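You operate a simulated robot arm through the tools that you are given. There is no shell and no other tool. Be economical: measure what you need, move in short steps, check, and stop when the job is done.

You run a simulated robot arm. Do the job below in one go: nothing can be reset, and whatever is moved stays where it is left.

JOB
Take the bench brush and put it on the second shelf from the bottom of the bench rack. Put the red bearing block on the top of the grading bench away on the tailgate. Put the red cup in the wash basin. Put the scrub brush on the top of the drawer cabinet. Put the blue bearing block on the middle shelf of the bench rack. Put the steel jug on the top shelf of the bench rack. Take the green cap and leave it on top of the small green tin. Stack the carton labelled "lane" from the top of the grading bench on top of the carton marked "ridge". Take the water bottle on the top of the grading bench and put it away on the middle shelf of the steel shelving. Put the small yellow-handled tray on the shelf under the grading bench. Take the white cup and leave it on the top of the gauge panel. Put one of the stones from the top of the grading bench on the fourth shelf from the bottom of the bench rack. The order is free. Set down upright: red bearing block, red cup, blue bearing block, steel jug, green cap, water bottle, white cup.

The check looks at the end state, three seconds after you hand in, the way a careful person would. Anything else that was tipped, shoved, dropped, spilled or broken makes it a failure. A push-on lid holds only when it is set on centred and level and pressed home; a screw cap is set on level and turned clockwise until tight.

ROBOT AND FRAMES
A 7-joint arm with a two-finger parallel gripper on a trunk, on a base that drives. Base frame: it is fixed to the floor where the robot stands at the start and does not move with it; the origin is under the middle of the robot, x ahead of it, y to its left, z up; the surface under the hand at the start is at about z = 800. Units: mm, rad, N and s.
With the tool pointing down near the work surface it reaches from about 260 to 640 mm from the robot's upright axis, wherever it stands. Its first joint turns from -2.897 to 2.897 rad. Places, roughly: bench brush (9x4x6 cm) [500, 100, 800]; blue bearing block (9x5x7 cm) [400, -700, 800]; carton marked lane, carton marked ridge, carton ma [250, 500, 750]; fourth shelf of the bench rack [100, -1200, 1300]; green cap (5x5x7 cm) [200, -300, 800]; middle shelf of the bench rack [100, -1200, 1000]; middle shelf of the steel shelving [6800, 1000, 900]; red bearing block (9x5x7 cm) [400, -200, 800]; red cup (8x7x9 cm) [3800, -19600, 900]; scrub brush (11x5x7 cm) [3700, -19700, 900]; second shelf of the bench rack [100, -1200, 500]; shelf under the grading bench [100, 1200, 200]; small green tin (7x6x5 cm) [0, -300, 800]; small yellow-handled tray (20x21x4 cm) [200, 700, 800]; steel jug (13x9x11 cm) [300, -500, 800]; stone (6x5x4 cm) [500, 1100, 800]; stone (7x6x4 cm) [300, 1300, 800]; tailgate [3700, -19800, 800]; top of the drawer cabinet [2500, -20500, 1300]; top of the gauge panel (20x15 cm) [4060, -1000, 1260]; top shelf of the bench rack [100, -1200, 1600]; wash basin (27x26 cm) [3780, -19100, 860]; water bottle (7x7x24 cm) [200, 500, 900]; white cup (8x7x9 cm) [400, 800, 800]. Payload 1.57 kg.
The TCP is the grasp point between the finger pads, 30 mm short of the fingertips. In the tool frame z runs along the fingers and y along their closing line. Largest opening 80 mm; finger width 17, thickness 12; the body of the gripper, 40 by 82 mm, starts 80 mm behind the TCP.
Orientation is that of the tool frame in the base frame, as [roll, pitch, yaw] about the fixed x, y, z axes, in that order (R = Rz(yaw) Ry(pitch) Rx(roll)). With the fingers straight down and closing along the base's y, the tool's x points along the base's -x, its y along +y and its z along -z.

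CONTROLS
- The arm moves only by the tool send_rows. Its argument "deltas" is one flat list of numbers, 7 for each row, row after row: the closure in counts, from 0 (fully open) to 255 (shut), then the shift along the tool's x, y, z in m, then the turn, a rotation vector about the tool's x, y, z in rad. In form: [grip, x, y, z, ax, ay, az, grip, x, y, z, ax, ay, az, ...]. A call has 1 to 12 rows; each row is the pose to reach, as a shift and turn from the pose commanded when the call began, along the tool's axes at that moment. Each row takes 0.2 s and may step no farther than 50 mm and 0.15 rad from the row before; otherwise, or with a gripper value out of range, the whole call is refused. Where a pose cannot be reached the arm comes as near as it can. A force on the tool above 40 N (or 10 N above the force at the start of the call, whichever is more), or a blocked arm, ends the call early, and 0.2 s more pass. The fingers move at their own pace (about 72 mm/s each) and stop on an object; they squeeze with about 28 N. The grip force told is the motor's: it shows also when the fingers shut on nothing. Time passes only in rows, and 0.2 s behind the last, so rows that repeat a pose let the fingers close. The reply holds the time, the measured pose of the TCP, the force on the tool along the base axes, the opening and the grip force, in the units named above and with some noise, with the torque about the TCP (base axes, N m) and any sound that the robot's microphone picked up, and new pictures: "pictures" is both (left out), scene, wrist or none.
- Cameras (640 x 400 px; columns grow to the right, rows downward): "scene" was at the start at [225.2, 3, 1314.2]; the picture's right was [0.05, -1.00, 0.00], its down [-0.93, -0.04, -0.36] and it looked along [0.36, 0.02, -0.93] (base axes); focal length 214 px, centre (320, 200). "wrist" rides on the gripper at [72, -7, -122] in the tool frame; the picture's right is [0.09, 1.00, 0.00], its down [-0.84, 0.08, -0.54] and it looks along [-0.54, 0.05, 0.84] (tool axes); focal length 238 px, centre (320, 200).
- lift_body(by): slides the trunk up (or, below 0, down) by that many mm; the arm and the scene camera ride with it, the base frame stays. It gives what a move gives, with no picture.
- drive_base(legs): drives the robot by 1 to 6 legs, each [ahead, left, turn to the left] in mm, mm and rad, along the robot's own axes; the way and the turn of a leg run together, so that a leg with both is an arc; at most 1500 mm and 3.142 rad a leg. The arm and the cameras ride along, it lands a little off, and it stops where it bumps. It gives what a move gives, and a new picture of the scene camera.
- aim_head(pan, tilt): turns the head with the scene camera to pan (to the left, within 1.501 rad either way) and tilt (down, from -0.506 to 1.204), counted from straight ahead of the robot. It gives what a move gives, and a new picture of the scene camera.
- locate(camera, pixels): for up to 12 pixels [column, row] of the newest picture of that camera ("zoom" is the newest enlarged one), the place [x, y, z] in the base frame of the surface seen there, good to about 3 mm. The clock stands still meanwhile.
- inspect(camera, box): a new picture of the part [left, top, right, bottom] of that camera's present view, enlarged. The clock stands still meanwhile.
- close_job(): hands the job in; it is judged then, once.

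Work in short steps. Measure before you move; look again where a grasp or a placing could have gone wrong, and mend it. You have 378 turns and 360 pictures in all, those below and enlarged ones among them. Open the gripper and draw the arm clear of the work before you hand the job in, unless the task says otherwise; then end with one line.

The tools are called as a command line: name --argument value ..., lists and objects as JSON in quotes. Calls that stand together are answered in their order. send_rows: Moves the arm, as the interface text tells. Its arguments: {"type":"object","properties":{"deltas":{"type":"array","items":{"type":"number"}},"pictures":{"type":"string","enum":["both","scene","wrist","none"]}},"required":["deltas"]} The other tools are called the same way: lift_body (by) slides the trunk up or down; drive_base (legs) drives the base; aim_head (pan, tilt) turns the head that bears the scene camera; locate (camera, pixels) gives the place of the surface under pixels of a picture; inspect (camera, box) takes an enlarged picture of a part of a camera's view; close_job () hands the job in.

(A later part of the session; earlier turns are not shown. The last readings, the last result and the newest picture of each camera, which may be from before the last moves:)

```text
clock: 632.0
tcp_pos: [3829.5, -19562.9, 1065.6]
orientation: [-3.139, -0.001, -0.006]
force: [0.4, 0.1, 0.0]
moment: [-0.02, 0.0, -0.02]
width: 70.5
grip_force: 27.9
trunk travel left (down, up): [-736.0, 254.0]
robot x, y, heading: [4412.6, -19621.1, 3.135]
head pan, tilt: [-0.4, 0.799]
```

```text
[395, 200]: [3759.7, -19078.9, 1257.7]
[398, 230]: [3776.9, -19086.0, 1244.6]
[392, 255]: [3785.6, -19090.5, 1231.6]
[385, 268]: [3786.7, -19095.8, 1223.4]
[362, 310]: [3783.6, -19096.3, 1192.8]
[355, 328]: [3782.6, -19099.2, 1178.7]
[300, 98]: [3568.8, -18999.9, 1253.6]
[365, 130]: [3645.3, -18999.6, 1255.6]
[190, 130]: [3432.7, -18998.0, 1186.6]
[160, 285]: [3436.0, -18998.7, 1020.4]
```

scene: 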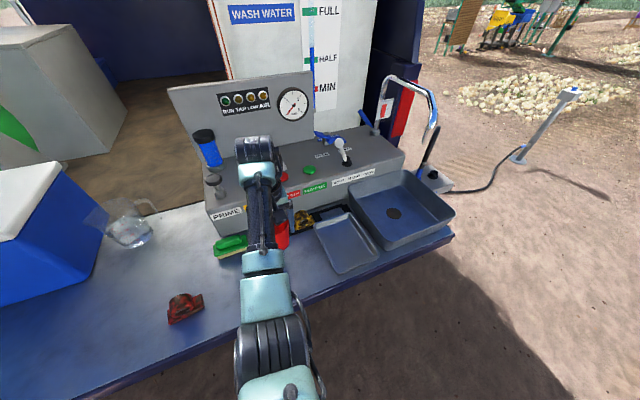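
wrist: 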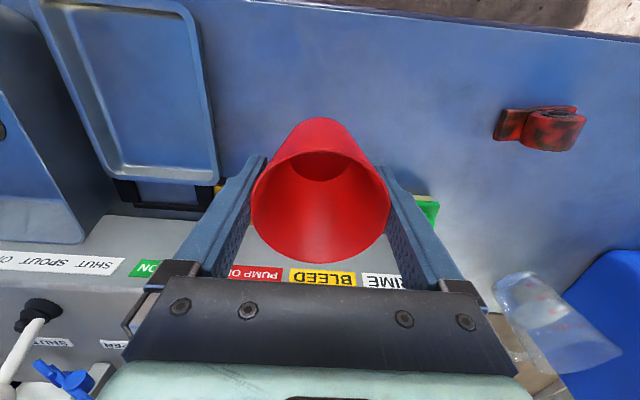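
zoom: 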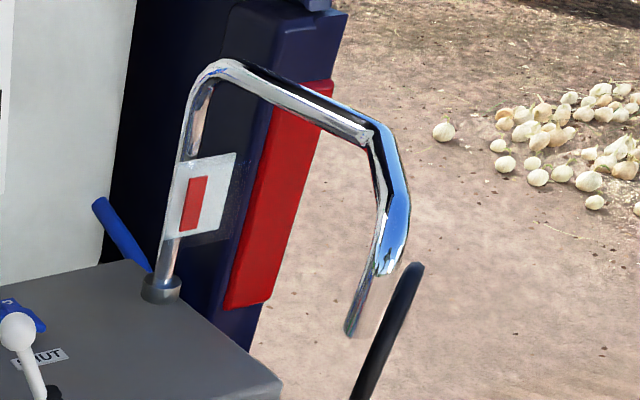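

Spout tip at (3783,−19099,1175). I place the cup at the front-left of the basin (3850,−19165). Shift +40 x, drive right 370.

send_rows --deltas '[255, 0.02, 0, 0, 0, 0, 0, 255, 0.04, 0, 0, 0, 0, 0]' --pictures "none"

drive_base --legs '[[0, -370, 0.005]]'

aim_head --pan -0.1 --tilt 0.8

```text
clock: 632.6
tcp_pos: [3870.8, -19561.9, 1067.3]
orientation: [-3.139, 0.001, -0.005]
force: [-0.1, -0.4, -1.0]
moment: [0.02, -0.01, 0.0]
width: 70.8
grip_force: 27.8
trunk travel left (down, up): [-736.0, 254.0]
robot x, y, heading: [4416.2, -19618.8, 3.133]
head pan, tilt: [-0.4, 0.799]
```

```text
clock: 634.9
tcp_pos: [3873.4, -19195.6, 1066.1]
orientation: [-3.138, 0.002, -0.012]
force: [-0.6, 0.1, -1.3]
moment: [0.01, -0.01, -0.01]
width: 70.3
grip_force: 27.8
trunk travel left (down, up): [-736.0, 254.0]
robot x, y, heading: [4417.3, -19257.1, 3.13]
head pan, tilt: [-0.4, 0.799]
```

scene: 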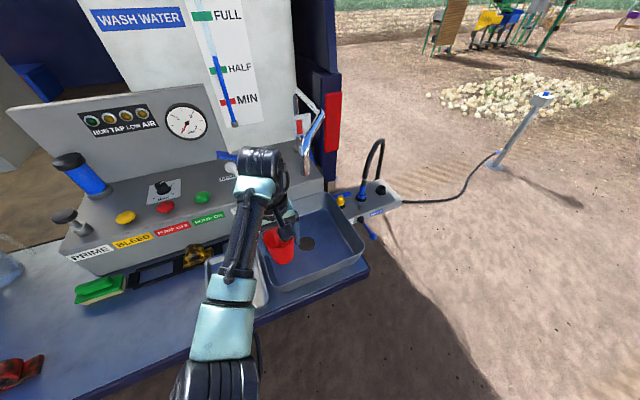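

```text
clock: 635.7
tcp_pos: [3874.4, -19195.2, 1066.7]
orientation: [-3.138, 0.0, -0.011]
force: [0.3, -0.9, 0.4]
moment: [-0.02, -0.01, 0.0]
width: 70.7
grip_force: 28.4
trunk travel left (down, up): [-736.0, 254.0]
robot x, y, heading: [4418.0, -19256.4, 3.132]
head pan, tilt: [-0.099, 0.799]
```

scene: 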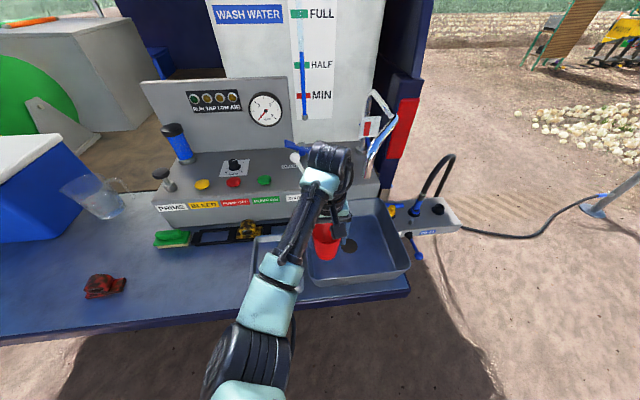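

Move to (3852,−19166) and lower into the basin.

send_rows --deltas '[255, -0.011, -0.0145, 0, 0, 0, 0, 255, -0.022, -0.029, 0, 0, 0, 0, 255, -0.022, -0.029, 0.04, 0, 0, 0, 255, -0.022, -0.029, 0.08, 0, 0, 0]' --pictures "both"

inspect --camera "scene" --box '[240, 80, 440, 290]'

```text
clock: 636.7
tcp_pos: [3851.3, -19167.0, 986.1]
orientation: [-3.138, 0.002, -0.014]
force: [0.8, -0.1, -1.3]
moment: [0.01, 0.02, 0.01]
width: 70.5
grip_force: 27.9
trunk travel left (down, up): [-736.0, 254.0]
robot x, y, heading: [4417.0, -19257.3, 3.131]
head pan, tilt: [-0.099, 0.799]
```

scene: 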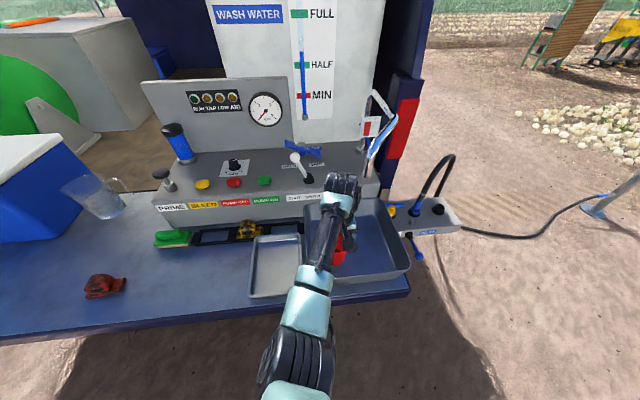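
wrist: 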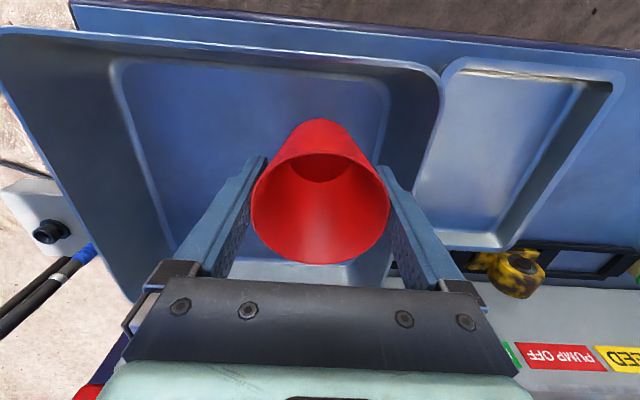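

```text
1.90 times, centred on (340, 185) of scene
```

zoom: 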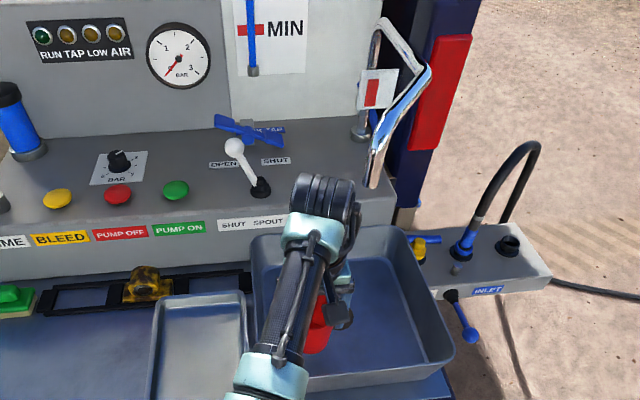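

Check the basin's left wall relative to the finger.

locate --camera "wrist" --pixels '[[388, 110], [385, 150], [435, 110], [425, 150], [400, 130], [320, 75], [320, 62], [325, 110]]'

```text
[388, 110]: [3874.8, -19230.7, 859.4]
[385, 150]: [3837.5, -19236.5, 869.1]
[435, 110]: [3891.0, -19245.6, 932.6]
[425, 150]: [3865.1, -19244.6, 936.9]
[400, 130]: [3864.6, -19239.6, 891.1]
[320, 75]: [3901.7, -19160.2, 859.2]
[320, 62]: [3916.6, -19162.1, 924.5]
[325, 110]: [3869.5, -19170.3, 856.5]
```

Clear. Lower to the floor of the basin.

send_rows --deltas '[255, 0, 0, 0.03, 0, 0, 0, 255, 0, 0, 0.055, 0, 0, 0, 255, 0, 0, 0.06, 0, 0, 0, 255, 0, 0, 0.063, 0, 0, 0]' --pictures "none"

```text
clock: 637.7
tcp_pos: [3851.0, -19165.3, 922.1]
orientation: [-3.14, 0.0, -0.013]
force: [0.1, -0.4, -0.9]
moment: [-0.01, 0.04, -0.02]
width: 70.5
grip_force: 28.2
trunk travel left (down, up): [-736.0, 254.0]
robot x, y, heading: [4419.0, -19254.2, 3.128]
head pan, tilt: [-0.099, 0.799]
```

send_rows --deltas '[255, 0, 0, 0.0015, 0, 0, 0, 255, 0, 0, 0.003, 0, 0, 0]' --pictures "none"

```text
clock: 638.3
tcp_pos: [3852.5, -19165.7, 920.0]
orientation: [-3.139, 0.001, -0.013]
force: [0.5, 0.7, 2.5]
moment: [-0.01, -0.07, 0.06]
width: 70.9
grip_force: 28.0
trunk travel left (down, up): [-736.0, 254.0]
robot x, y, heading: [4422.3, -19259.1, 3.128]
head pan, tilt: [-0.099, 0.799]
```

Contact. Release and rise straight up.

send_rows --deltas '[15, 0, 0, 0, 0, 0, 0, 5, 0, 0, 0, 0, 0, 0, 5, 0, 0, 0, 0, 0, 0, 5, 0, 0, -0.03, 0, 0, 0, 5, 0, 0, -0.07, 0, 0, 0, 5, 0.02, 0, -0.11, 0, 0, 0, 5, 0.05, 0, -0.14, 0, 0, 0]' --pictures "both"

```text
clock: 639.9
tcp_pos: [3901.8, -19168.0, 1059.5]
orientation: [-3.138, 0.0, -0.011]
force: [0.9, 0.3, -0.3]
moment: [0.0, 0.03, 0.01]
width: 78.4
grip_force: 0.1
trunk travel left (down, up): [-736.0, 254.0]
robot x, y, heading: [4421.8, -19255.6, 3.131]
head pan, tilt: [-0.099, 0.799]
```

scene: 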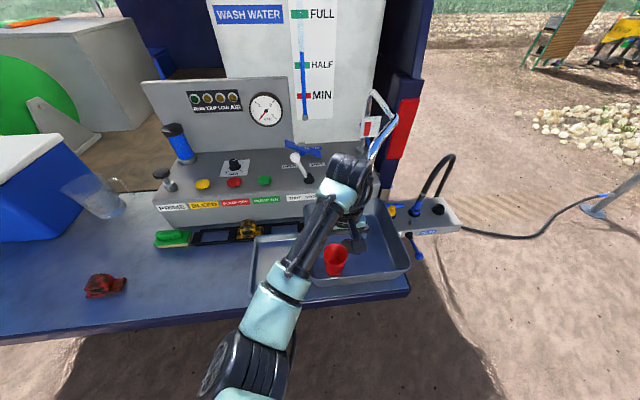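
wrist: 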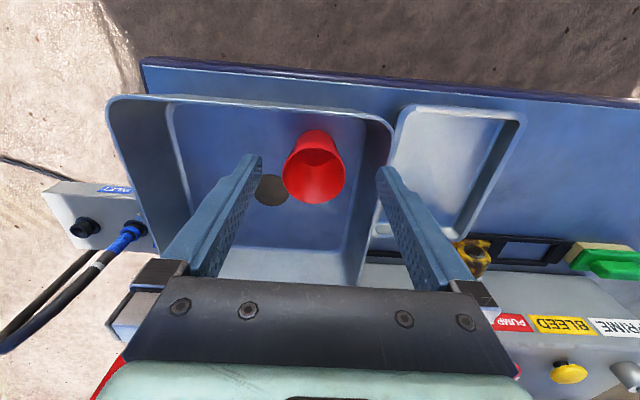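

Cup is in the basin. Next the scrub brush: move left and look at it.

drive_base --legs '[[0, 500, 0.01]]'

send_rows --deltas '[0, 0, 0, -0.01, 0, 0, 0]' --pictures "wrist"

inspect --camera "scene" --box '[250, 150, 450, 300]'

```text
clock: 642.9
tcp_pos: [3894.3, -19672.2, 1058.9]
orientation: [-3.138, 0.001, -0.017]
force: [-0.3, -0.7, 0.1]
moment: [0.0, -0.04, 0.04]
width: 78.3
grip_force: 0.0
trunk travel left (down, up): [-736.0, 254.0]
robot x, y, heading: [4412.8, -19767.2, 3.123]
head pan, tilt: [-0.099, 0.799]
```

scene: 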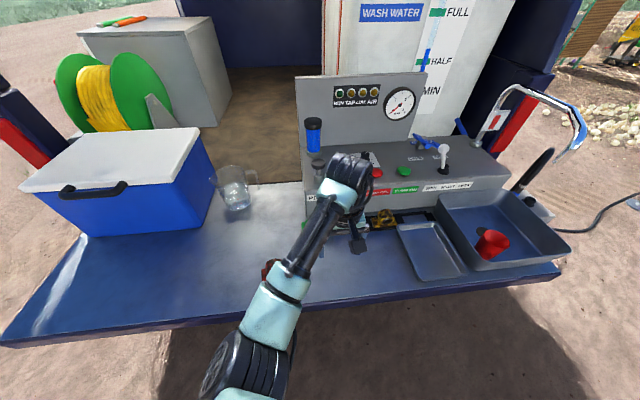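

```text
clock: 643.3
tcp_pos: [3893.5, -19672.0, 1070.2]
orientation: [-3.139, 0.0, -0.018]
force: [0.1, -0.2, -0.2]
moment: [0.02, 0.02, 0.01]
width: 79.8
grip_force: 0.0
trunk travel left (down, up): [-736.0, 254.0]
robot x, y, heading: [4407.5, -19763.0, 3.124]
head pan, tilt: [-0.099, 0.799]
```

wrist: 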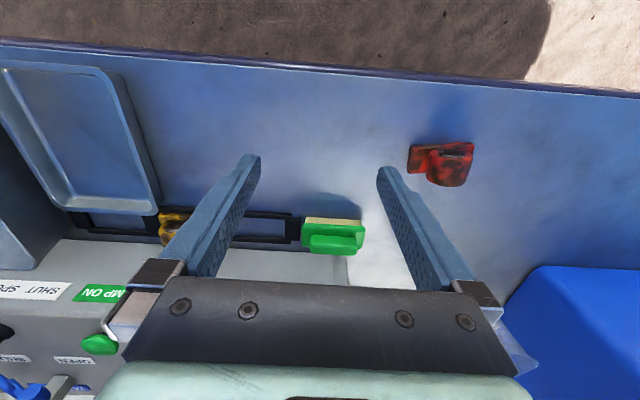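

```text
2.67 times, centred on (350, 225) of scene
```

zoom: 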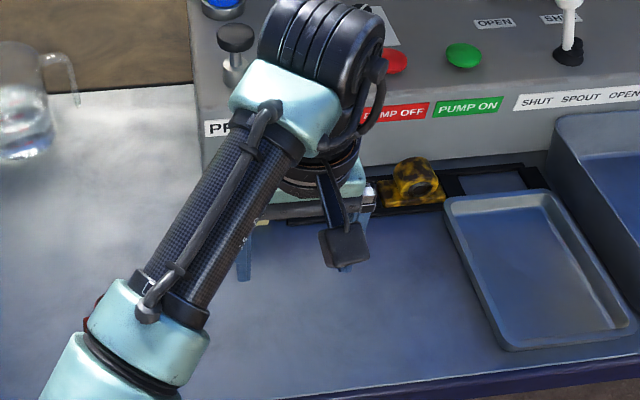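

Zoom on the brush in the wrist view and measure.

inspect --camera "wrist" --box '[270, 190, 390, 280]'

locate --camera "zoom" --pixels '[[180, 150], [480, 165], [490, 220], [180, 300], [330, 200], [330, 290], [250, 290], [420, 300], [60, 250], [330, 340], [330, 160], [150, 240]]'

```text
4.44 times, centred on (330, 235) of wrist
```

zoom: 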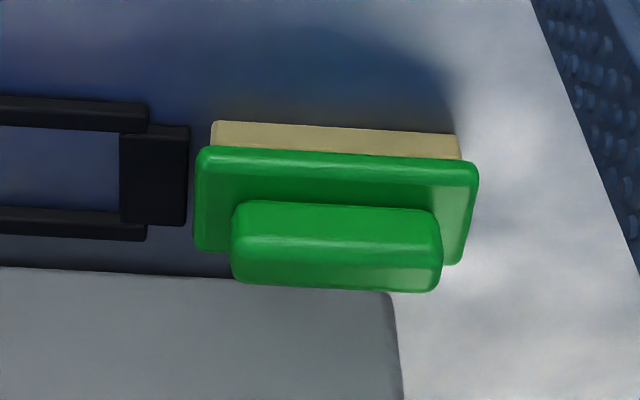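

```text
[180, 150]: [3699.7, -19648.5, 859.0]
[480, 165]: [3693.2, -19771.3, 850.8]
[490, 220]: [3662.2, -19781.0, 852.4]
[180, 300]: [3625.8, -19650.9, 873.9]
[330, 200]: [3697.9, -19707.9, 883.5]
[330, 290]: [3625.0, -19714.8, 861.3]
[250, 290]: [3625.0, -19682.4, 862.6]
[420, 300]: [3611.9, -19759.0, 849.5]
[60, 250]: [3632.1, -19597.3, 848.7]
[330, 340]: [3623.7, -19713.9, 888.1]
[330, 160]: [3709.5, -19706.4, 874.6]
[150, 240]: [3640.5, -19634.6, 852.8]
```

Measure the brush handle.

locate --camera "zoom" --pixels '[[330, 220], [330, 250], [330, 280], [240, 240], [430, 250], [210, 220], [460, 220], [330, 192], [215, 170], [465, 180], [450, 258], [205, 245]]'

```text
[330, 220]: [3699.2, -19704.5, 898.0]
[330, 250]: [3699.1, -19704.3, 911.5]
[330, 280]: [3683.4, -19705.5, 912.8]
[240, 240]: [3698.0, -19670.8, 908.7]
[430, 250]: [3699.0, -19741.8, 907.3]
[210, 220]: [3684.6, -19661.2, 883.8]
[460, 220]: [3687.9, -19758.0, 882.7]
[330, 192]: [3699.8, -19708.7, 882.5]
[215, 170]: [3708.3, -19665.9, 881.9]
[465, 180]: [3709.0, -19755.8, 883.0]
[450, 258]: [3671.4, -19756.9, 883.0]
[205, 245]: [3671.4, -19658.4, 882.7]
```

Brush handle: centre (3687,−19707), 24 mm thick (x), top z 914. I'll first lift it vertically, turn it 90°, set it on the open tailgate, then regrasp pitched. Drive ahead 150 and rotate the hand.

drive_base --legs '[[150, 0, 0.017]]'

send_rows --deltas '[80, -0.006, 0.003, 0, 0, 0, 0.143, 80, -0.012, 0.007, 0, 0, 0, 0.286, 80, -0.018, 0.01, 0, 0, 0, 0.428, 80, -0.024, 0.014, 0, 0, 0, 0.571, 80, -0.03, 0.017, 0, 0, 0, 0.714, 80, -0.036, 0.021, 0, 0, 0, 0.857, 80, -0.042, 0.024, 0, 0, 0, 1.0, 80, -0.048, 0.028, 0, 0, 0, 1.142, 80, -0.054, 0.031, 0, 0, 0, 1.285, 80, -0.057, 0.035, 0, 0, 0, 1.428, 80, -0.057, 0.035, 0.02, 0, 0, 1.571]' --pictures "both"

```text
clock: 644.7
tcp_pos: [3746.1, -19679.4, 1070.0]
orientation: [-3.138, -0.001, -0.002]
force: [-0.2, -0.3, -0.1]
moment: [0.02, 0.0, 0.0]
width: 80.1
grip_force: 0.1
trunk travel left (down, up): [-736.0, 254.0]
robot x, y, heading: [4260.8, -19766.6, 3.142]
head pan, tilt: [-0.099, 0.799]
```

scene: 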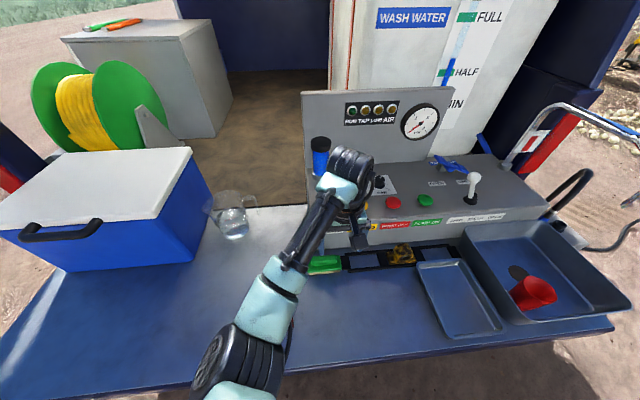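

```text
clock: 647.1
tcp_pos: [3688.6, -19713.5, 1050.4]
orientation: [-3.141, 0.004, -1.575]
force: [1.3, 0.4, -0.2]
moment: [0.01, 0.01, 0.03]
width: 54.8
grip_force: 0.0
trunk travel left (down, up): [-736.0, 254.0]
robot x, y, heading: [4261.7, -19764.9, 3.14]
head pan, tilt: [-0.099, 0.799]
```

scene: 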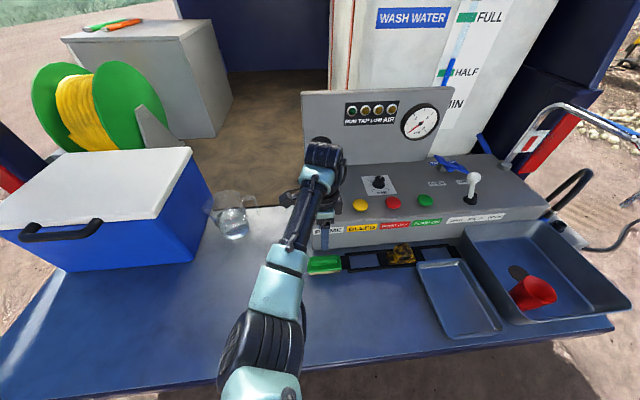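
wrist: 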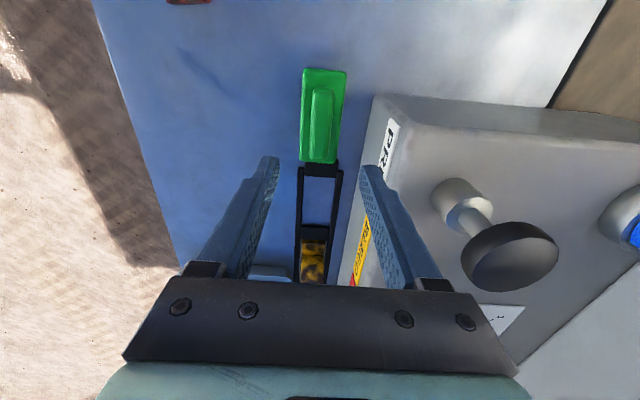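

Check the tall PRIME knob's position relative to the gripper body.

locate --camera "wrist" --pixels '[[510, 250], [470, 265], [450, 205], [480, 225], [380, 105], [322, 100], [322, 150], [306, 120], [340, 120], [375, 200], [550, 240], [470, 240]]'

```text
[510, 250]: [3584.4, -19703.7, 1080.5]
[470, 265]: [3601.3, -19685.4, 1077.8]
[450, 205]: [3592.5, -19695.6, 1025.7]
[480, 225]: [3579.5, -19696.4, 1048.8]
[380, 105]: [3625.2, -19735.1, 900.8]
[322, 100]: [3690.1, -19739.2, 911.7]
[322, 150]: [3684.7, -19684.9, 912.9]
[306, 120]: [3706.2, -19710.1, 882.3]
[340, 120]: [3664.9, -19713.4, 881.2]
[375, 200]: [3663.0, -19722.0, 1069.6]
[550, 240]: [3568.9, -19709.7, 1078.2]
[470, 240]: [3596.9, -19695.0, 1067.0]
```

Clear by ~35 mm. Descend and grip the handle, then lift.

send_rows --deltas '[80, 0, 0.001, 0.04, 0, 0, 0, 80, 0, 0.001, 0.08, 0, 0, 0, 80, 0, 0.001, 0.115, 0, 0, 0, 80, 0, 0.001, 0.132, 0, 0, 0, 255, 0, 0.001, 0.132, 0, 0, 0, 255, 0, 0.001, 0.132, 0, 0, 0, 255, 0, 0.001, 0.1, 0, 0, 0, 255, 0, 0.001, 0.06, 0, 0, 0, 255, 0, 0.001, 0.01, 0, 0, 0]' --pictures "wrist"

```text
clock: 649.1
tcp_pos: [3688.2, -19712.3, 1040.6]
orientation: [-3.141, 0.005, -1.572]
force: [-0.3, -0.4, -2.0]
moment: [0.01, 0.02, -0.04]
width: 23.3
grip_force: 27.8
trunk travel left (down, up): [-736.0, 254.0]
robot x, y, heading: [4264.9, -19763.3, 3.142]
head pan, tilt: [-0.099, 0.799]
```

wrist: 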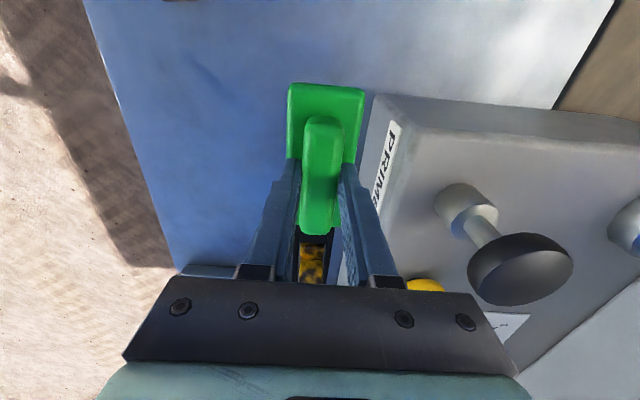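

Move out to x≈3815 and rotate back so the brush lies along x.

send_rows --deltas '[255, 0, -0.03, 0, 0, 0, 0, 255, 0, -0.06, 0, 0, 0, -0.143, 255, 0, -0.09, 0, 0, 0, -0.286, 255, 0, -0.12, 0, 0, 0, -0.428, 255, 0, -0.13, 0, 0, 0, -0.571, 255, 0, -0.13, 0, 0, 0, -0.714, 255, 0, -0.13, 0, 0, 0, -0.857, 255, 0, -0.13, 0, 0, 0, -1.0, 255, 0, -0.13, 0, 0, 0, -1.142, 255, 0, -0.13, 0, 0, 0, -1.285, 255, 0, -0.13, 0, 0, 0, -1.428, 255, 0, -0.13, 0, 0, 0, -1.571]' --pictures "wrist"

```text
clock: 651.7
tcp_pos: [3817.2, -19713.5, 1039.5]
orientation: [-3.137, 0.002, -0.001]
force: [-0.3, 0.1, -1.4]
moment: [0.0, -0.03, 0.0]
width: 23.4
grip_force: 27.6
trunk travel left (down, up): [-736.0, 254.0]
robot x, y, heading: [4261.8, -19765.4, 3.139]
head pan, tilt: [-0.099, 0.799]
```

wrist: 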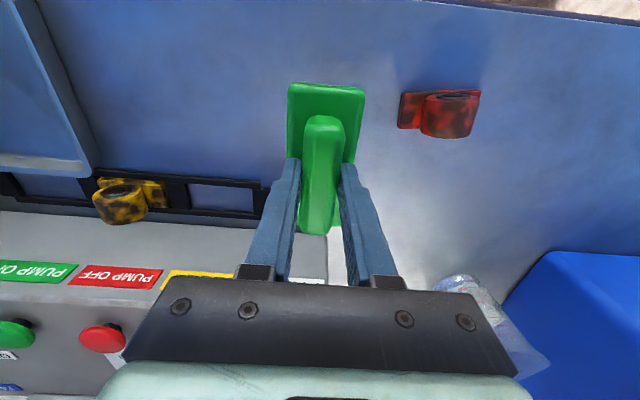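

Lower it onto the open tailgate.

send_rows --deltas '[255, 0, 0, 0.045, 0, 0, 0, 255, 0, 0, 0.09, 0, 0, 0, 255, 0, 0, 0.114, 0, 0, 0, 255, 0, 0, 0.119, 0, 0, 0, 255, 0, 0, 0.121, 0, 0, 0]' --pictures "none"

```text
clock: 652.9
tcp_pos: [3816.9, -19712.7, 917.5]
orientation: [-3.141, -0.001, -0.004]
force: [0.2, 0.4, -1.0]
moment: [-0.01, -0.02, -0.02]
width: 23.4
grip_force: 28.0
trunk travel left (down, up): [-736.0, 254.0]
robot x, y, heading: [4264.3, -19760.8, 3.141]
head pan, tilt: [-0.099, 0.799]
```

send_rows --deltas '[255, 0, 0, 0.001, 0, 0, 0, 255, 0, 0, 0.0025, 0, 0, 0, 140, 0, 0, 0.0025, 0, 0, 0, 80, 0, 0, 0.0025, 0, 0, 0, 80, 0, 0, -0.03, 0, 0, 0, 80, 0, 0, -0.07, 0, 0, 0, 80, 0.03, 0, -0.1, 0, 0, 0, 80, 0.06, 0, -0.13, 0, 0, 0]' --pictures "wrist"

```text
clock: 654.7
tcp_pos: [3880.0, -19716.9, 1048.6]
orientation: [-3.14, -0.002, -0.001]
force: [0.4, -0.3, -0.3]
moment: [0.01, -0.02, -0.01]
width: 55.1
grip_force: 0.0
trunk travel left (down, up): [-736.0, 254.0]
robot x, y, heading: [4265.0, -19765.8, 3.14]
head pan, tilt: [-0.099, 0.799]
```

wrist: 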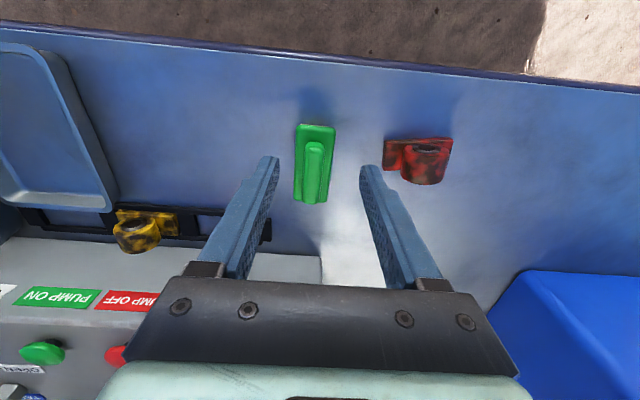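

Locate the brush handle now.

locate --camera "wrist" --pixels '[[314, 150], [312, 170], [311, 190], [311, 199], [305, 170], [320, 170], [315, 133], [298, 170], [331, 165]]'

```text
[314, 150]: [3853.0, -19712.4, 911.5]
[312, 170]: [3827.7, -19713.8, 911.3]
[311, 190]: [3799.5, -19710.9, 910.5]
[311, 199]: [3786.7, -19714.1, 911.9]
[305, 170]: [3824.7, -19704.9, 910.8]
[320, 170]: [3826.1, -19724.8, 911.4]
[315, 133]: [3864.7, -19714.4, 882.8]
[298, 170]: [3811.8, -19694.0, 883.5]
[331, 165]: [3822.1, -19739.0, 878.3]
```

Brush is upright, handle centre (3817,−19714). Back up 160, pitch the hand to 30° below horizontal.

drive_base --legs '[[-160, 0, 0]]'

send_rows --deltas '[80, -0.002, 0, 0, 0, -0.131, 0, 80, -0.004, 0, 0, 0, -0.262, 0, 80, -0.006, 0, 0, 0, -0.393, 0, 80, -0.008, 0, 0, 0, -0.524, 0, 80, -0.01, 0, 0, 0, -0.655, 0, 80, -0.012, 0, 0, 0, -0.786, 0, 80, -0.014, 0, 0, 0, -0.917, 0, 80, -0.016, 0, 0, 0, -1.047, 0]' --pictures "both"

```text
clock: 656.1
tcp_pos: [4040.7, -19716.2, 1047.7]
orientation: [-3.139, 0.002, -0.009]
force: [0.9, -0.4, 0.4]
moment: [0.02, 0.01, 0.02]
width: 55.0
grip_force: 0.0
trunk travel left (down, up): [-736.0, 254.0]
robot x, y, heading: [4421.8, -19763.7, 3.127]
head pan, tilt: [-0.099, 0.799]
```

scene: 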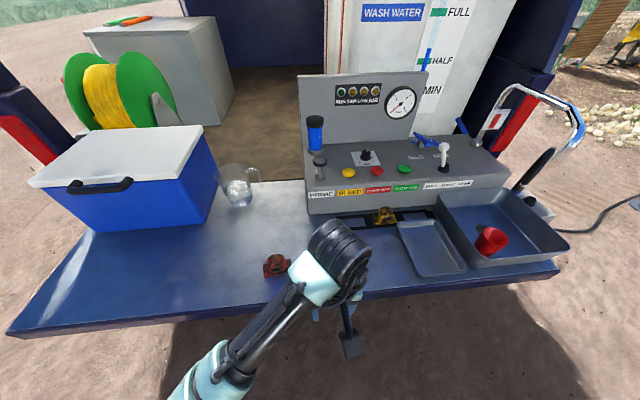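

```text
clock: 657.9
tcp_pos: [4025.3, -19714.8, 1048.8]
orientation: [-3.133, 1.048, -0.003]
force: [0.2, 0.1, 0.3]
moment: [0.0, 0.02, 0.01]
width: 54.7
grip_force: 0.0
trunk travel left (down, up): [-736.0, 254.0]
robot x, y, heading: [4424.7, -19764.5, 3.139]
head pan, tilt: [-0.099, 0.799]
```

scene: 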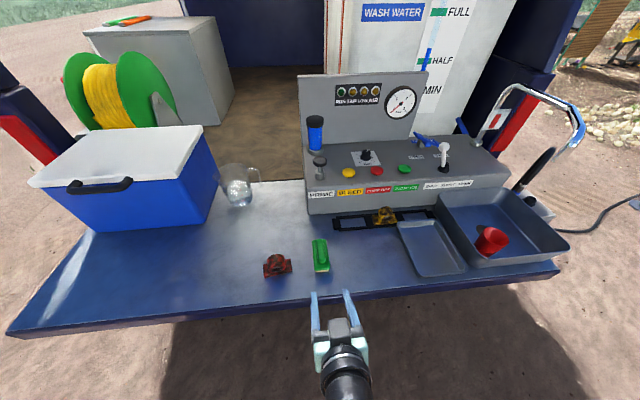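
wrist: 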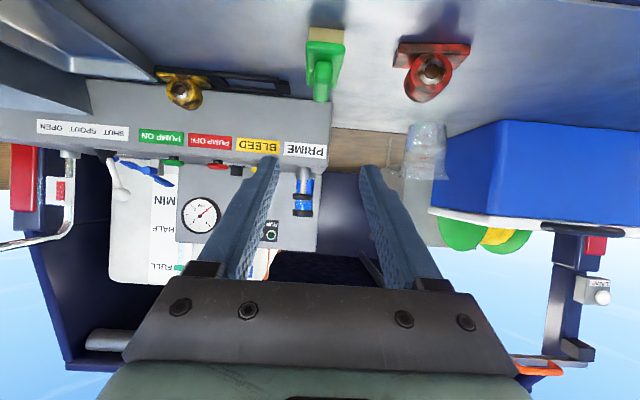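

Move down in front of the brush, then advance over the handle.

send_rows --deltas '[80, 0.0165, 0, 0.04, 0, 0, 0, 80, 0.033, 0, 0.08, 0, 0, 0, 80, 0.0496, 0, 0.1195, 0, 0, 0, 80, 0.066, 0, 0.1594, 0, 0, 0]' --pictures "wrist"

inspect --camera "wrist" --box '[220, 40, 420, 200]'

locate --camera "zoom" --pixels '[[320, 180], [330, 200], [320, 220], [300, 200], [350, 200], [325, 150]]'

```text
clock: 658.9
tcp_pos: [3919.0, -19712.8, 904.3]
orientation: [-3.134, 1.046, -0.004]
force: [0.3, -0.1, 0.8]
moment: [0.0, 0.03, -0.02]
width: 54.9
grip_force: 0.0
trunk travel left (down, up): [-736.0, 254.0]
robot x, y, heading: [4424.3, -19767.2, 3.133]
head pan, tilt: [-0.099, 0.799]
```

wrist: 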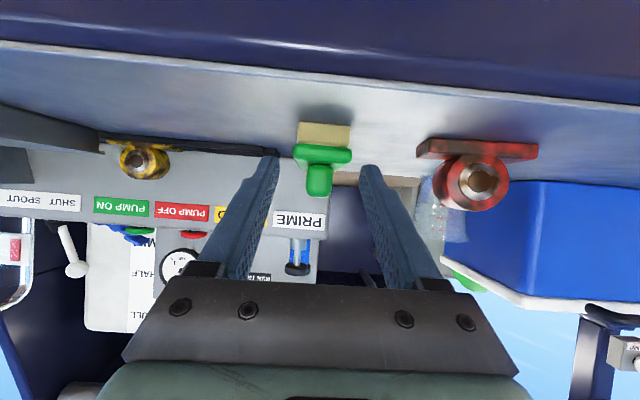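

```text
2.50 times, centred on (320, 120) of wrist
```

zoom: 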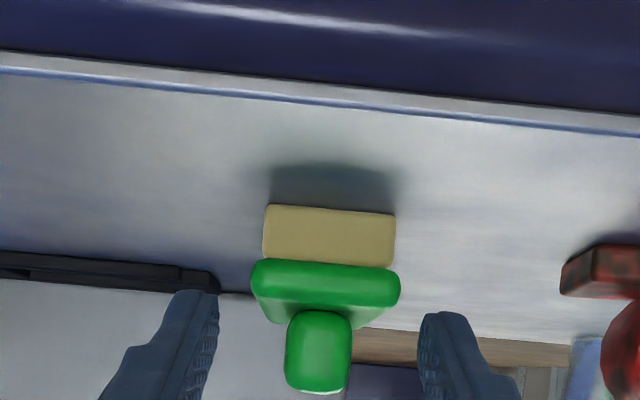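

```text
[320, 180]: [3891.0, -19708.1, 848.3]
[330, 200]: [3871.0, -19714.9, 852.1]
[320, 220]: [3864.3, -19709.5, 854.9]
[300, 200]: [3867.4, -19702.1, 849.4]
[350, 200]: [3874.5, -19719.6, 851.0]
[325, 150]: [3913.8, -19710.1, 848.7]
```

Aligned laterally; raise 8 mm and advance 88 mm, then close.

send_rows --deltas '[80, -0.0069, 0, -0.004, 0, 0, 0, 80, -0.0219, 0, 0.022, 0, 0, 0, 80, -0.0369, 0, 0.048, 0, 0, 0, 80, -0.0509, 0, 0.0722, 0, 0, 0, 255, -0.0509, 0, 0.0722, 0, 0, 0, 255, -0.0509, 0, 0.0722, 0, 0, 0, 255, -0.0509, 0, 0.0722, 0, 0, 0]' --pictures "wrist"

```text
clock: 660.5
tcp_pos: [3830.1, -19713.4, 917.0]
orientation: [-3.136, 1.046, -0.004]
force: [-0.3, 0.1, 0.3]
moment: [-0.01, -0.02, 0.01]
width: 23.6
grip_force: 27.5
trunk travel left (down, up): [-736.0, 254.0]
robot x, y, heading: [4424.8, -19765.6, 3.128]
head pan, tilt: [-0.099, 0.799]
```

wrist: 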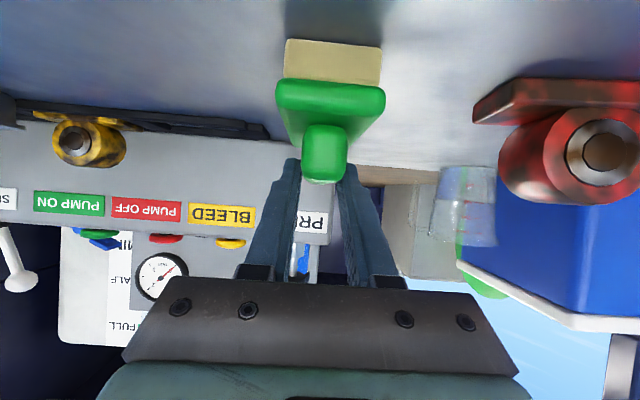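

Grip slightly high; reopen, lower 7 mm, close again, and lift.

send_rows --deltas '[100, 0, 0, 0, 0, 0, 0, 100, 0.0061, 0, 0.0035, 0, 0, 0, 255, 0.0061, 0, 0.0035, 0, 0, 0, 255, 0.0061, 0, 0.0035, 0, 0, 0, 255, 0.0061, 0, 0.0035, 0, 0, 0, 255, -0.012, 0, -0.007, 0, 0, 0, 255, -0.045, 0, -0.026, 0, 0, 0]' --pictures "wrist"

```text
clock: 662.1
tcp_pos: [3828.3, -19714.4, 971.3]
orientation: [-3.137, 1.048, -0.006]
force: [0.3, -0.7, -0.7]
moment: [-0.02, -0.07, 0.02]
width: 23.7
grip_force: 27.7
trunk travel left (down, up): [-736.0, 254.0]
robot x, y, heading: [4424.1, -19764.1, 3.129]
head pan, tilt: [-0.099, 0.799]
```

wrist: 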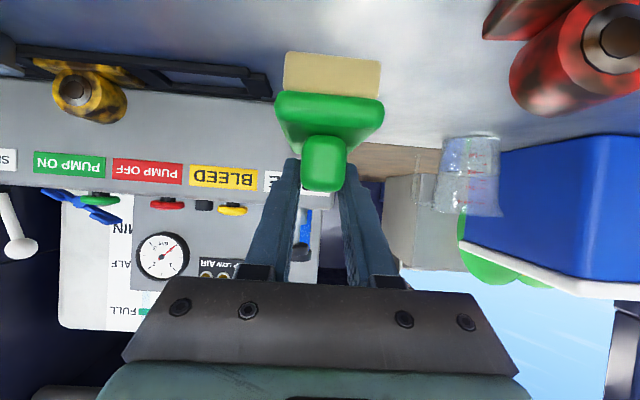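

Held. Raise the hand to ~1330 here, then look at the cabinet and obstacles on the left.

send_rows --deltas '[255, -0.0346, 0, -0.02, 0, 0, 0, 255, -0.0692, 0, -0.04, 0, 0, 0, 255, -0.1038, 0, -0.06, 0, 0, 0, 255, -0.1384, 0, -0.08, 0, 0, 0, 255, -0.173, 0, -0.1, 0, 0, 0, 255, -0.2076, 0, -0.12, 0, 0, 0, 255, -0.2422, 0, -0.14, 0, 0, 0, 255, -0.2768, 0, -0.16, 0, 0, 0, 255, -0.3114, 0, -0.18, 0, 0, 0, 255, -0.346, 0, -0.2, 0, 0, 0, 255, -0.38, 0, -0.22, 0, 0, 0]' --pictures "none"

drive_base --legs '[[0, 560, 0.01]]'

aim_head --pan 0.15 --tilt 0.35

```text
clock: 664.5
tcp_pos: [3827.9, -19712.7, 1411.0]
orientation: [-3.137, 1.046, -0.005]
force: [-1.0, 0.2, -1.0]
moment: [-0.02, -0.06, -0.02]
width: 23.6
grip_force: 27.7
trunk travel left (down, up): [-736.0, 254.0]
robot x, y, heading: [4426.4, -19767.4, 3.133]
head pan, tilt: [-0.099, 0.799]
```

```text
clock: 667.6
tcp_pos: [3829.6, -20281.1, 1410.2]
orientation: [-3.138, 1.046, 0.025]
force: [0.2, 0.0, -1.3]
moment: [-0.01, -0.05, -0.01]
width: 23.7
grip_force: 27.8
trunk travel left (down, up): [-736.0, 254.0]
robot x, y, heading: [4428.3, -20313.5, -3.119]
head pan, tilt: [-0.099, 0.799]
```

scene: 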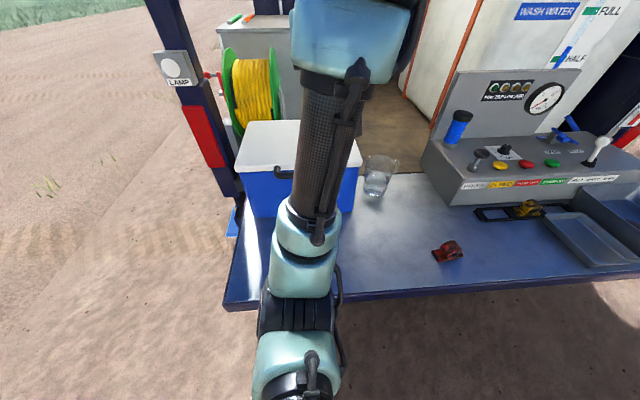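

```text
clock: 668.5
tcp_pos: [3829.8, -20281.7, 1410.6]
orientation: [-3.136, 1.048, 0.026]
force: [-0.4, 0.2, -0.9]
moment: [-0.02, 0.0, 0.0]
width: 23.4
grip_force: 27.8
trunk travel left (down, up): [-736.0, 254.0]
robot x, y, heading: [4427.7, -20311.1, -3.124]
head pan, tilt: [0.15, 0.351]
```

scene: 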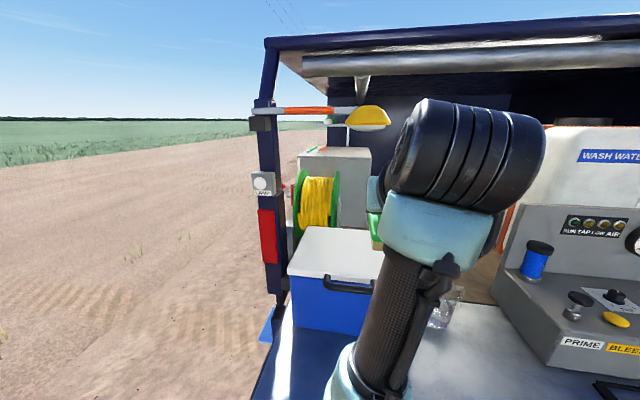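

Locate the hanging float and cabinet.

locate --camera "scene" --pixels '[[280, 110], [310, 111], [345, 112], [368, 112], [368, 127], [388, 120], [330, 152], [355, 150], [340, 170], [310, 185], [360, 85], [265, 130]]'

inspect --camera "scene" --box '[240, 30, 420, 230]'

```text
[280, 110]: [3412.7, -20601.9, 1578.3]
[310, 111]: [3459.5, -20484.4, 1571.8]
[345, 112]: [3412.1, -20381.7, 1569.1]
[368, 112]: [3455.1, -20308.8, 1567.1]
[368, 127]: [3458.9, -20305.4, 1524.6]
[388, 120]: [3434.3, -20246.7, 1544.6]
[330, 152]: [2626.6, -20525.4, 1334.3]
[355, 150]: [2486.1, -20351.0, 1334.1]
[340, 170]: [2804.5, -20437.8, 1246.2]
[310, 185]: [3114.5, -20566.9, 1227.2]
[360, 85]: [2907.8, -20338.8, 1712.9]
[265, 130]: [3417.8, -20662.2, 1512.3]
```

```text
2.00 times, centred on (330, 130) of scene
```

zoom: 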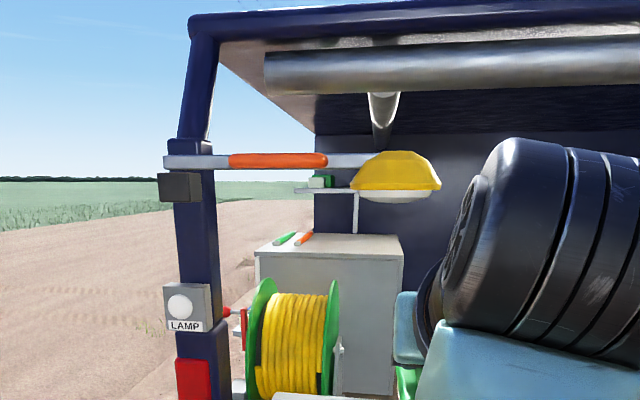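

A lamp hangs at x≈3400–3510, y≈−20240…−20380, z 1520–1590. I'll come in diagonally from the right, passing it. Reposition and turn.

drive_base --legs '[[0, -530, 0], [0, 0, 0.286]]'

lift_body --by 50

aim_head --pan 0.0 --tilt 0.35

```text
clock: 672.6
tcp_pos: [3833.5, -19917.0, 1411.4]
orientation: [-3.136, 1.047, 0.309]
force: [0.5, 0.4, -1.7]
moment: [-0.02, 0.02, 0.02]
width: 23.6
grip_force: 28.7
trunk travel left (down, up): [-736.0, 254.0]
robot x, y, heading: [4421.0, -19779.4, -2.842]
head pan, tilt: [0.15, 0.351]
```

scene: 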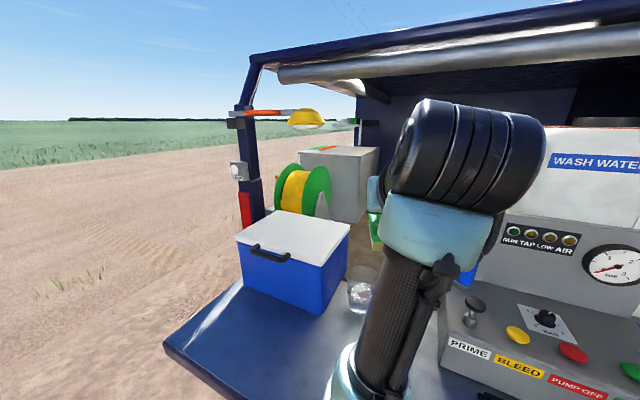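

```text
clock: 673.5
tcp_pos: [3833.1, -19916.8, 1460.6]
orientation: [-3.134, 1.046, 0.308]
force: [-0.1, -0.2, -0.9]
moment: [0.02, -0.04, 0.04]
width: 23.5
grip_force: 28.6
trunk travel left (down, up): [-786.0, 204.0]
robot x, y, heading: [4416.7, -19785.0, -2.841]
head pan, tilt: [0.15, 0.351]
```

```text
clock: 674.2
tcp_pos: [3834.3, -19916.5, 1459.9]
orientation: [-3.136, 1.046, 0.31]
force: [0.0, -1.0, -1.5]
moment: [0.01, -0.03, -0.03]
width: 23.3
grip_force: 28.0
trunk travel left (down, up): [-786.0, 204.0]
robot x, y, heading: [4416.7, -19781.9, -2.842]
head pan, tilt: [0.0, 0.351]
```

scene: 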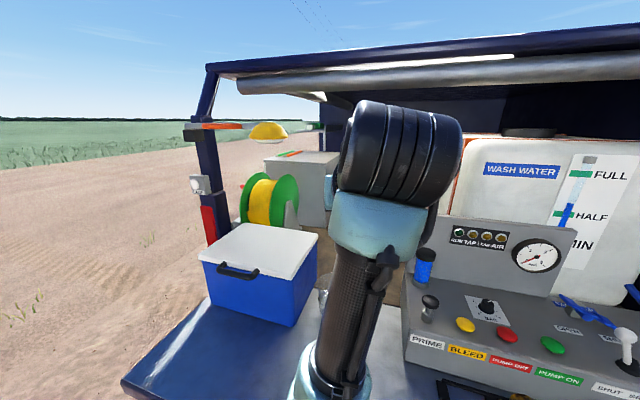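

Choose a line further from the lamp: turn to −2.737 and shift right.

drive_base --legs '[[0, 0, 0.105], [-76, -178, 0]]'

drive_base --legs '[[500, 0, 0]]'

```text
clock: 676.3
tcp_pos: [3844.3, -19780.1, 1459.5]
orientation: [-3.135, 1.048, 0.418]
force: [0.2, -0.1, -0.9]
moment: [0.01, -0.02, 0.03]
width: 23.5
grip_force: 28.3
trunk travel left (down, up): [-786.0, 204.0]
robot x, y, heading: [4410.1, -19582.2, -2.728]
head pan, tilt: [0.0, 0.351]
```

scene: 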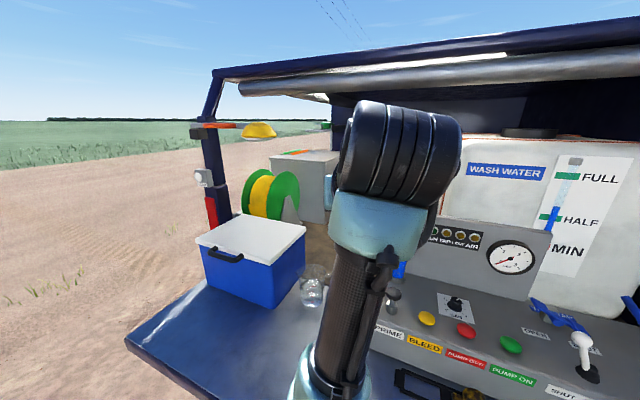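

```text
clock: 679.3
tcp_pos: [3396.2, -19994.3, 1459.8]
orientation: [-3.136, 1.048, 0.436]
force: [0.1, -0.3, -1.1]
moment: [0.02, 0.02, -0.03]
width: 23.8
grip_force: 28.0
trunk travel left (down, up): [-786.0, 204.0]
robot x, y, heading: [3957.6, -19786.9, -2.709]
head pan, tilt: [0.0, 0.351]
```

scene: 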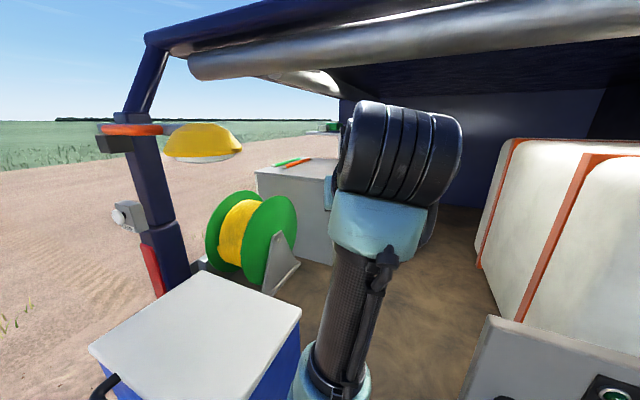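

Clear so far. Continue 300.

drive_base --legs '[[300, 0, -0.01]]'

locate --camera "scene" --pixels '[[200, 130], [290, 165], [280, 172], [320, 172], [330, 155], [400, 105], [400, 60], [350, 120]]'

```text
clock: 681.3
tcp_pos: [3118.4, -20117.9, 1460.1]
orientation: [-3.138, 1.049, 0.431]
force: [0.6, 0.2, -0.8]
moment: [0.04, -0.05, 0.01]
width: 23.6
grip_force: 28.0
trunk travel left (down, up): [-786.0, 204.0]
robot x, y, heading: [3686.9, -19911.8, -2.715]
head pan, tilt: [0.0, 0.351]
```

scene: 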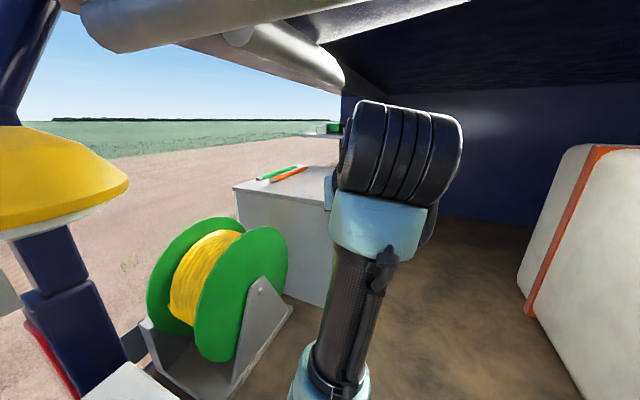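

```text
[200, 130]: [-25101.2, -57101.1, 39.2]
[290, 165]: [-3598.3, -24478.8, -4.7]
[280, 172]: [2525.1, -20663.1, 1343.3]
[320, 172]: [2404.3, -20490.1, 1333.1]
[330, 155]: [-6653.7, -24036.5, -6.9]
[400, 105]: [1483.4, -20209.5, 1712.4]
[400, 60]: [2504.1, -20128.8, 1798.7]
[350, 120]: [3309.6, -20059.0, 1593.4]
```

Drive 170 more.

drive_base --legs '[[170, 0, 0]]'

aim_head --pan 0.1 --tilt 0.6

```text
clock: 682.8
tcp_pos: [2969.0, -20186.6, 1460.3]
orientation: [-3.136, 1.047, 0.431]
force: [-0.6, -0.3, -0.5]
moment: [-0.04, -0.03, 0.01]
width: 23.8
grip_force: 27.8
trunk travel left (down, up): [-786.0, 204.0]
robot x, y, heading: [3528.9, -19980.1, -2.713]
head pan, tilt: [0.0, 0.351]
```

scene: 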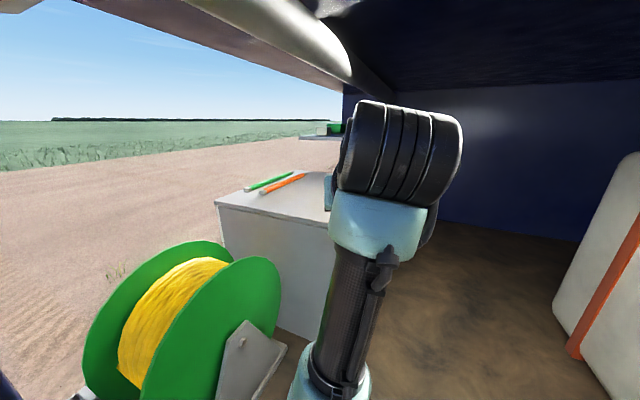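

```text
clock: 683.5
tcp_pos: [2969.2, -20186.0, 1460.4]
orientation: [-3.138, 1.046, 0.432]
force: [-0.5, 0.0, -1.2]
moment: [0.01, -0.05, -0.01]
width: 23.6
grip_force: 28.4
trunk travel left (down, up): [-786.0, 204.0]
robot x, y, heading: [3533.3, -19980.6, -2.716]
head pan, tilt: [0.099, 0.6]
```

scene: 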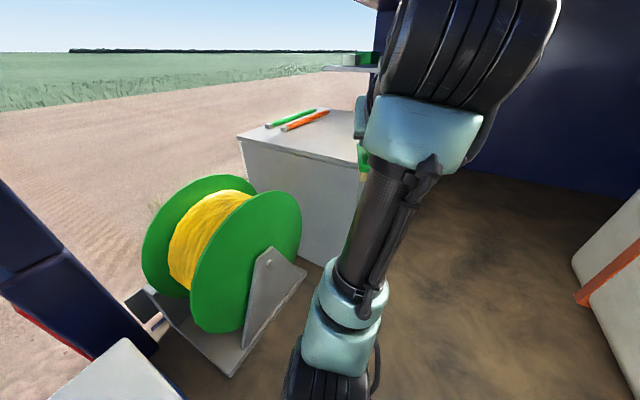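

Locate cabinet top corner points and pens.

locate --camera "scene" --pixels '[[245, 140], [300, 152], [350, 163], [355, 150], [330, 135], [290, 120], [320, 118], [300, 140], [340, 150]]'

send_rows --deltas '[255, 0, 0, 0, 0, 0, 0]' --pictures "wrist"

```text
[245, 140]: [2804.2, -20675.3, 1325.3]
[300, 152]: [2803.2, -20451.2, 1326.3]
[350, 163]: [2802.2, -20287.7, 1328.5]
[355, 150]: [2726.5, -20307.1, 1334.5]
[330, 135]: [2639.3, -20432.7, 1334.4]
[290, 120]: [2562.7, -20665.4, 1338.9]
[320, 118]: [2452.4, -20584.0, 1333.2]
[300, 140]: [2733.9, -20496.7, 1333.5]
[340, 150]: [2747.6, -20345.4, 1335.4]
```

```text
clock: 684.0
tcp_pos: [2968.3, -20186.8, 1460.9]
orientation: [-3.138, 1.047, 0.431]
force: [0.5, -0.2, -1.5]
moment: [0.03, -0.04, -0.01]
width: 23.9
grip_force: 27.8
trunk travel left (down, up): [-786.0, 204.0]
robot x, y, heading: [3532.2, -19981.7, -2.708]
head pan, tilt: [0.099, 0.6]
```

wrist: 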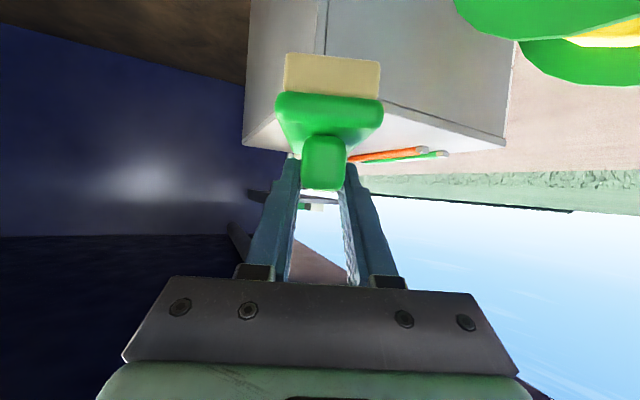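

Drive 60 more, then extend with the arm toward TCP (2737,−20325).

drive_base --legs '[[60, 0, 0]]'

```text
clock: 684.9
tcp_pos: [2914.6, -20209.8, 1460.3]
orientation: [-3.135, 1.047, 0.43]
force: [-1.0, 0.1, -0.6]
moment: [0.02, -0.01, 0.02]
width: 23.8
grip_force: 27.6
trunk travel left (down, up): [-786.0, 204.0]
robot x, y, heading: [3482.1, -20005.1, -2.717]
head pan, tilt: [0.099, 0.6]
```

scene: 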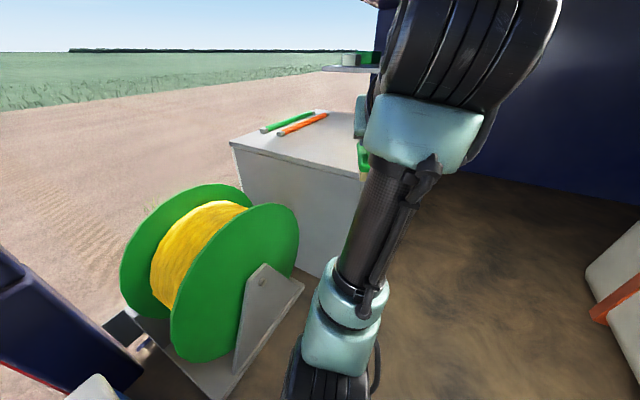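

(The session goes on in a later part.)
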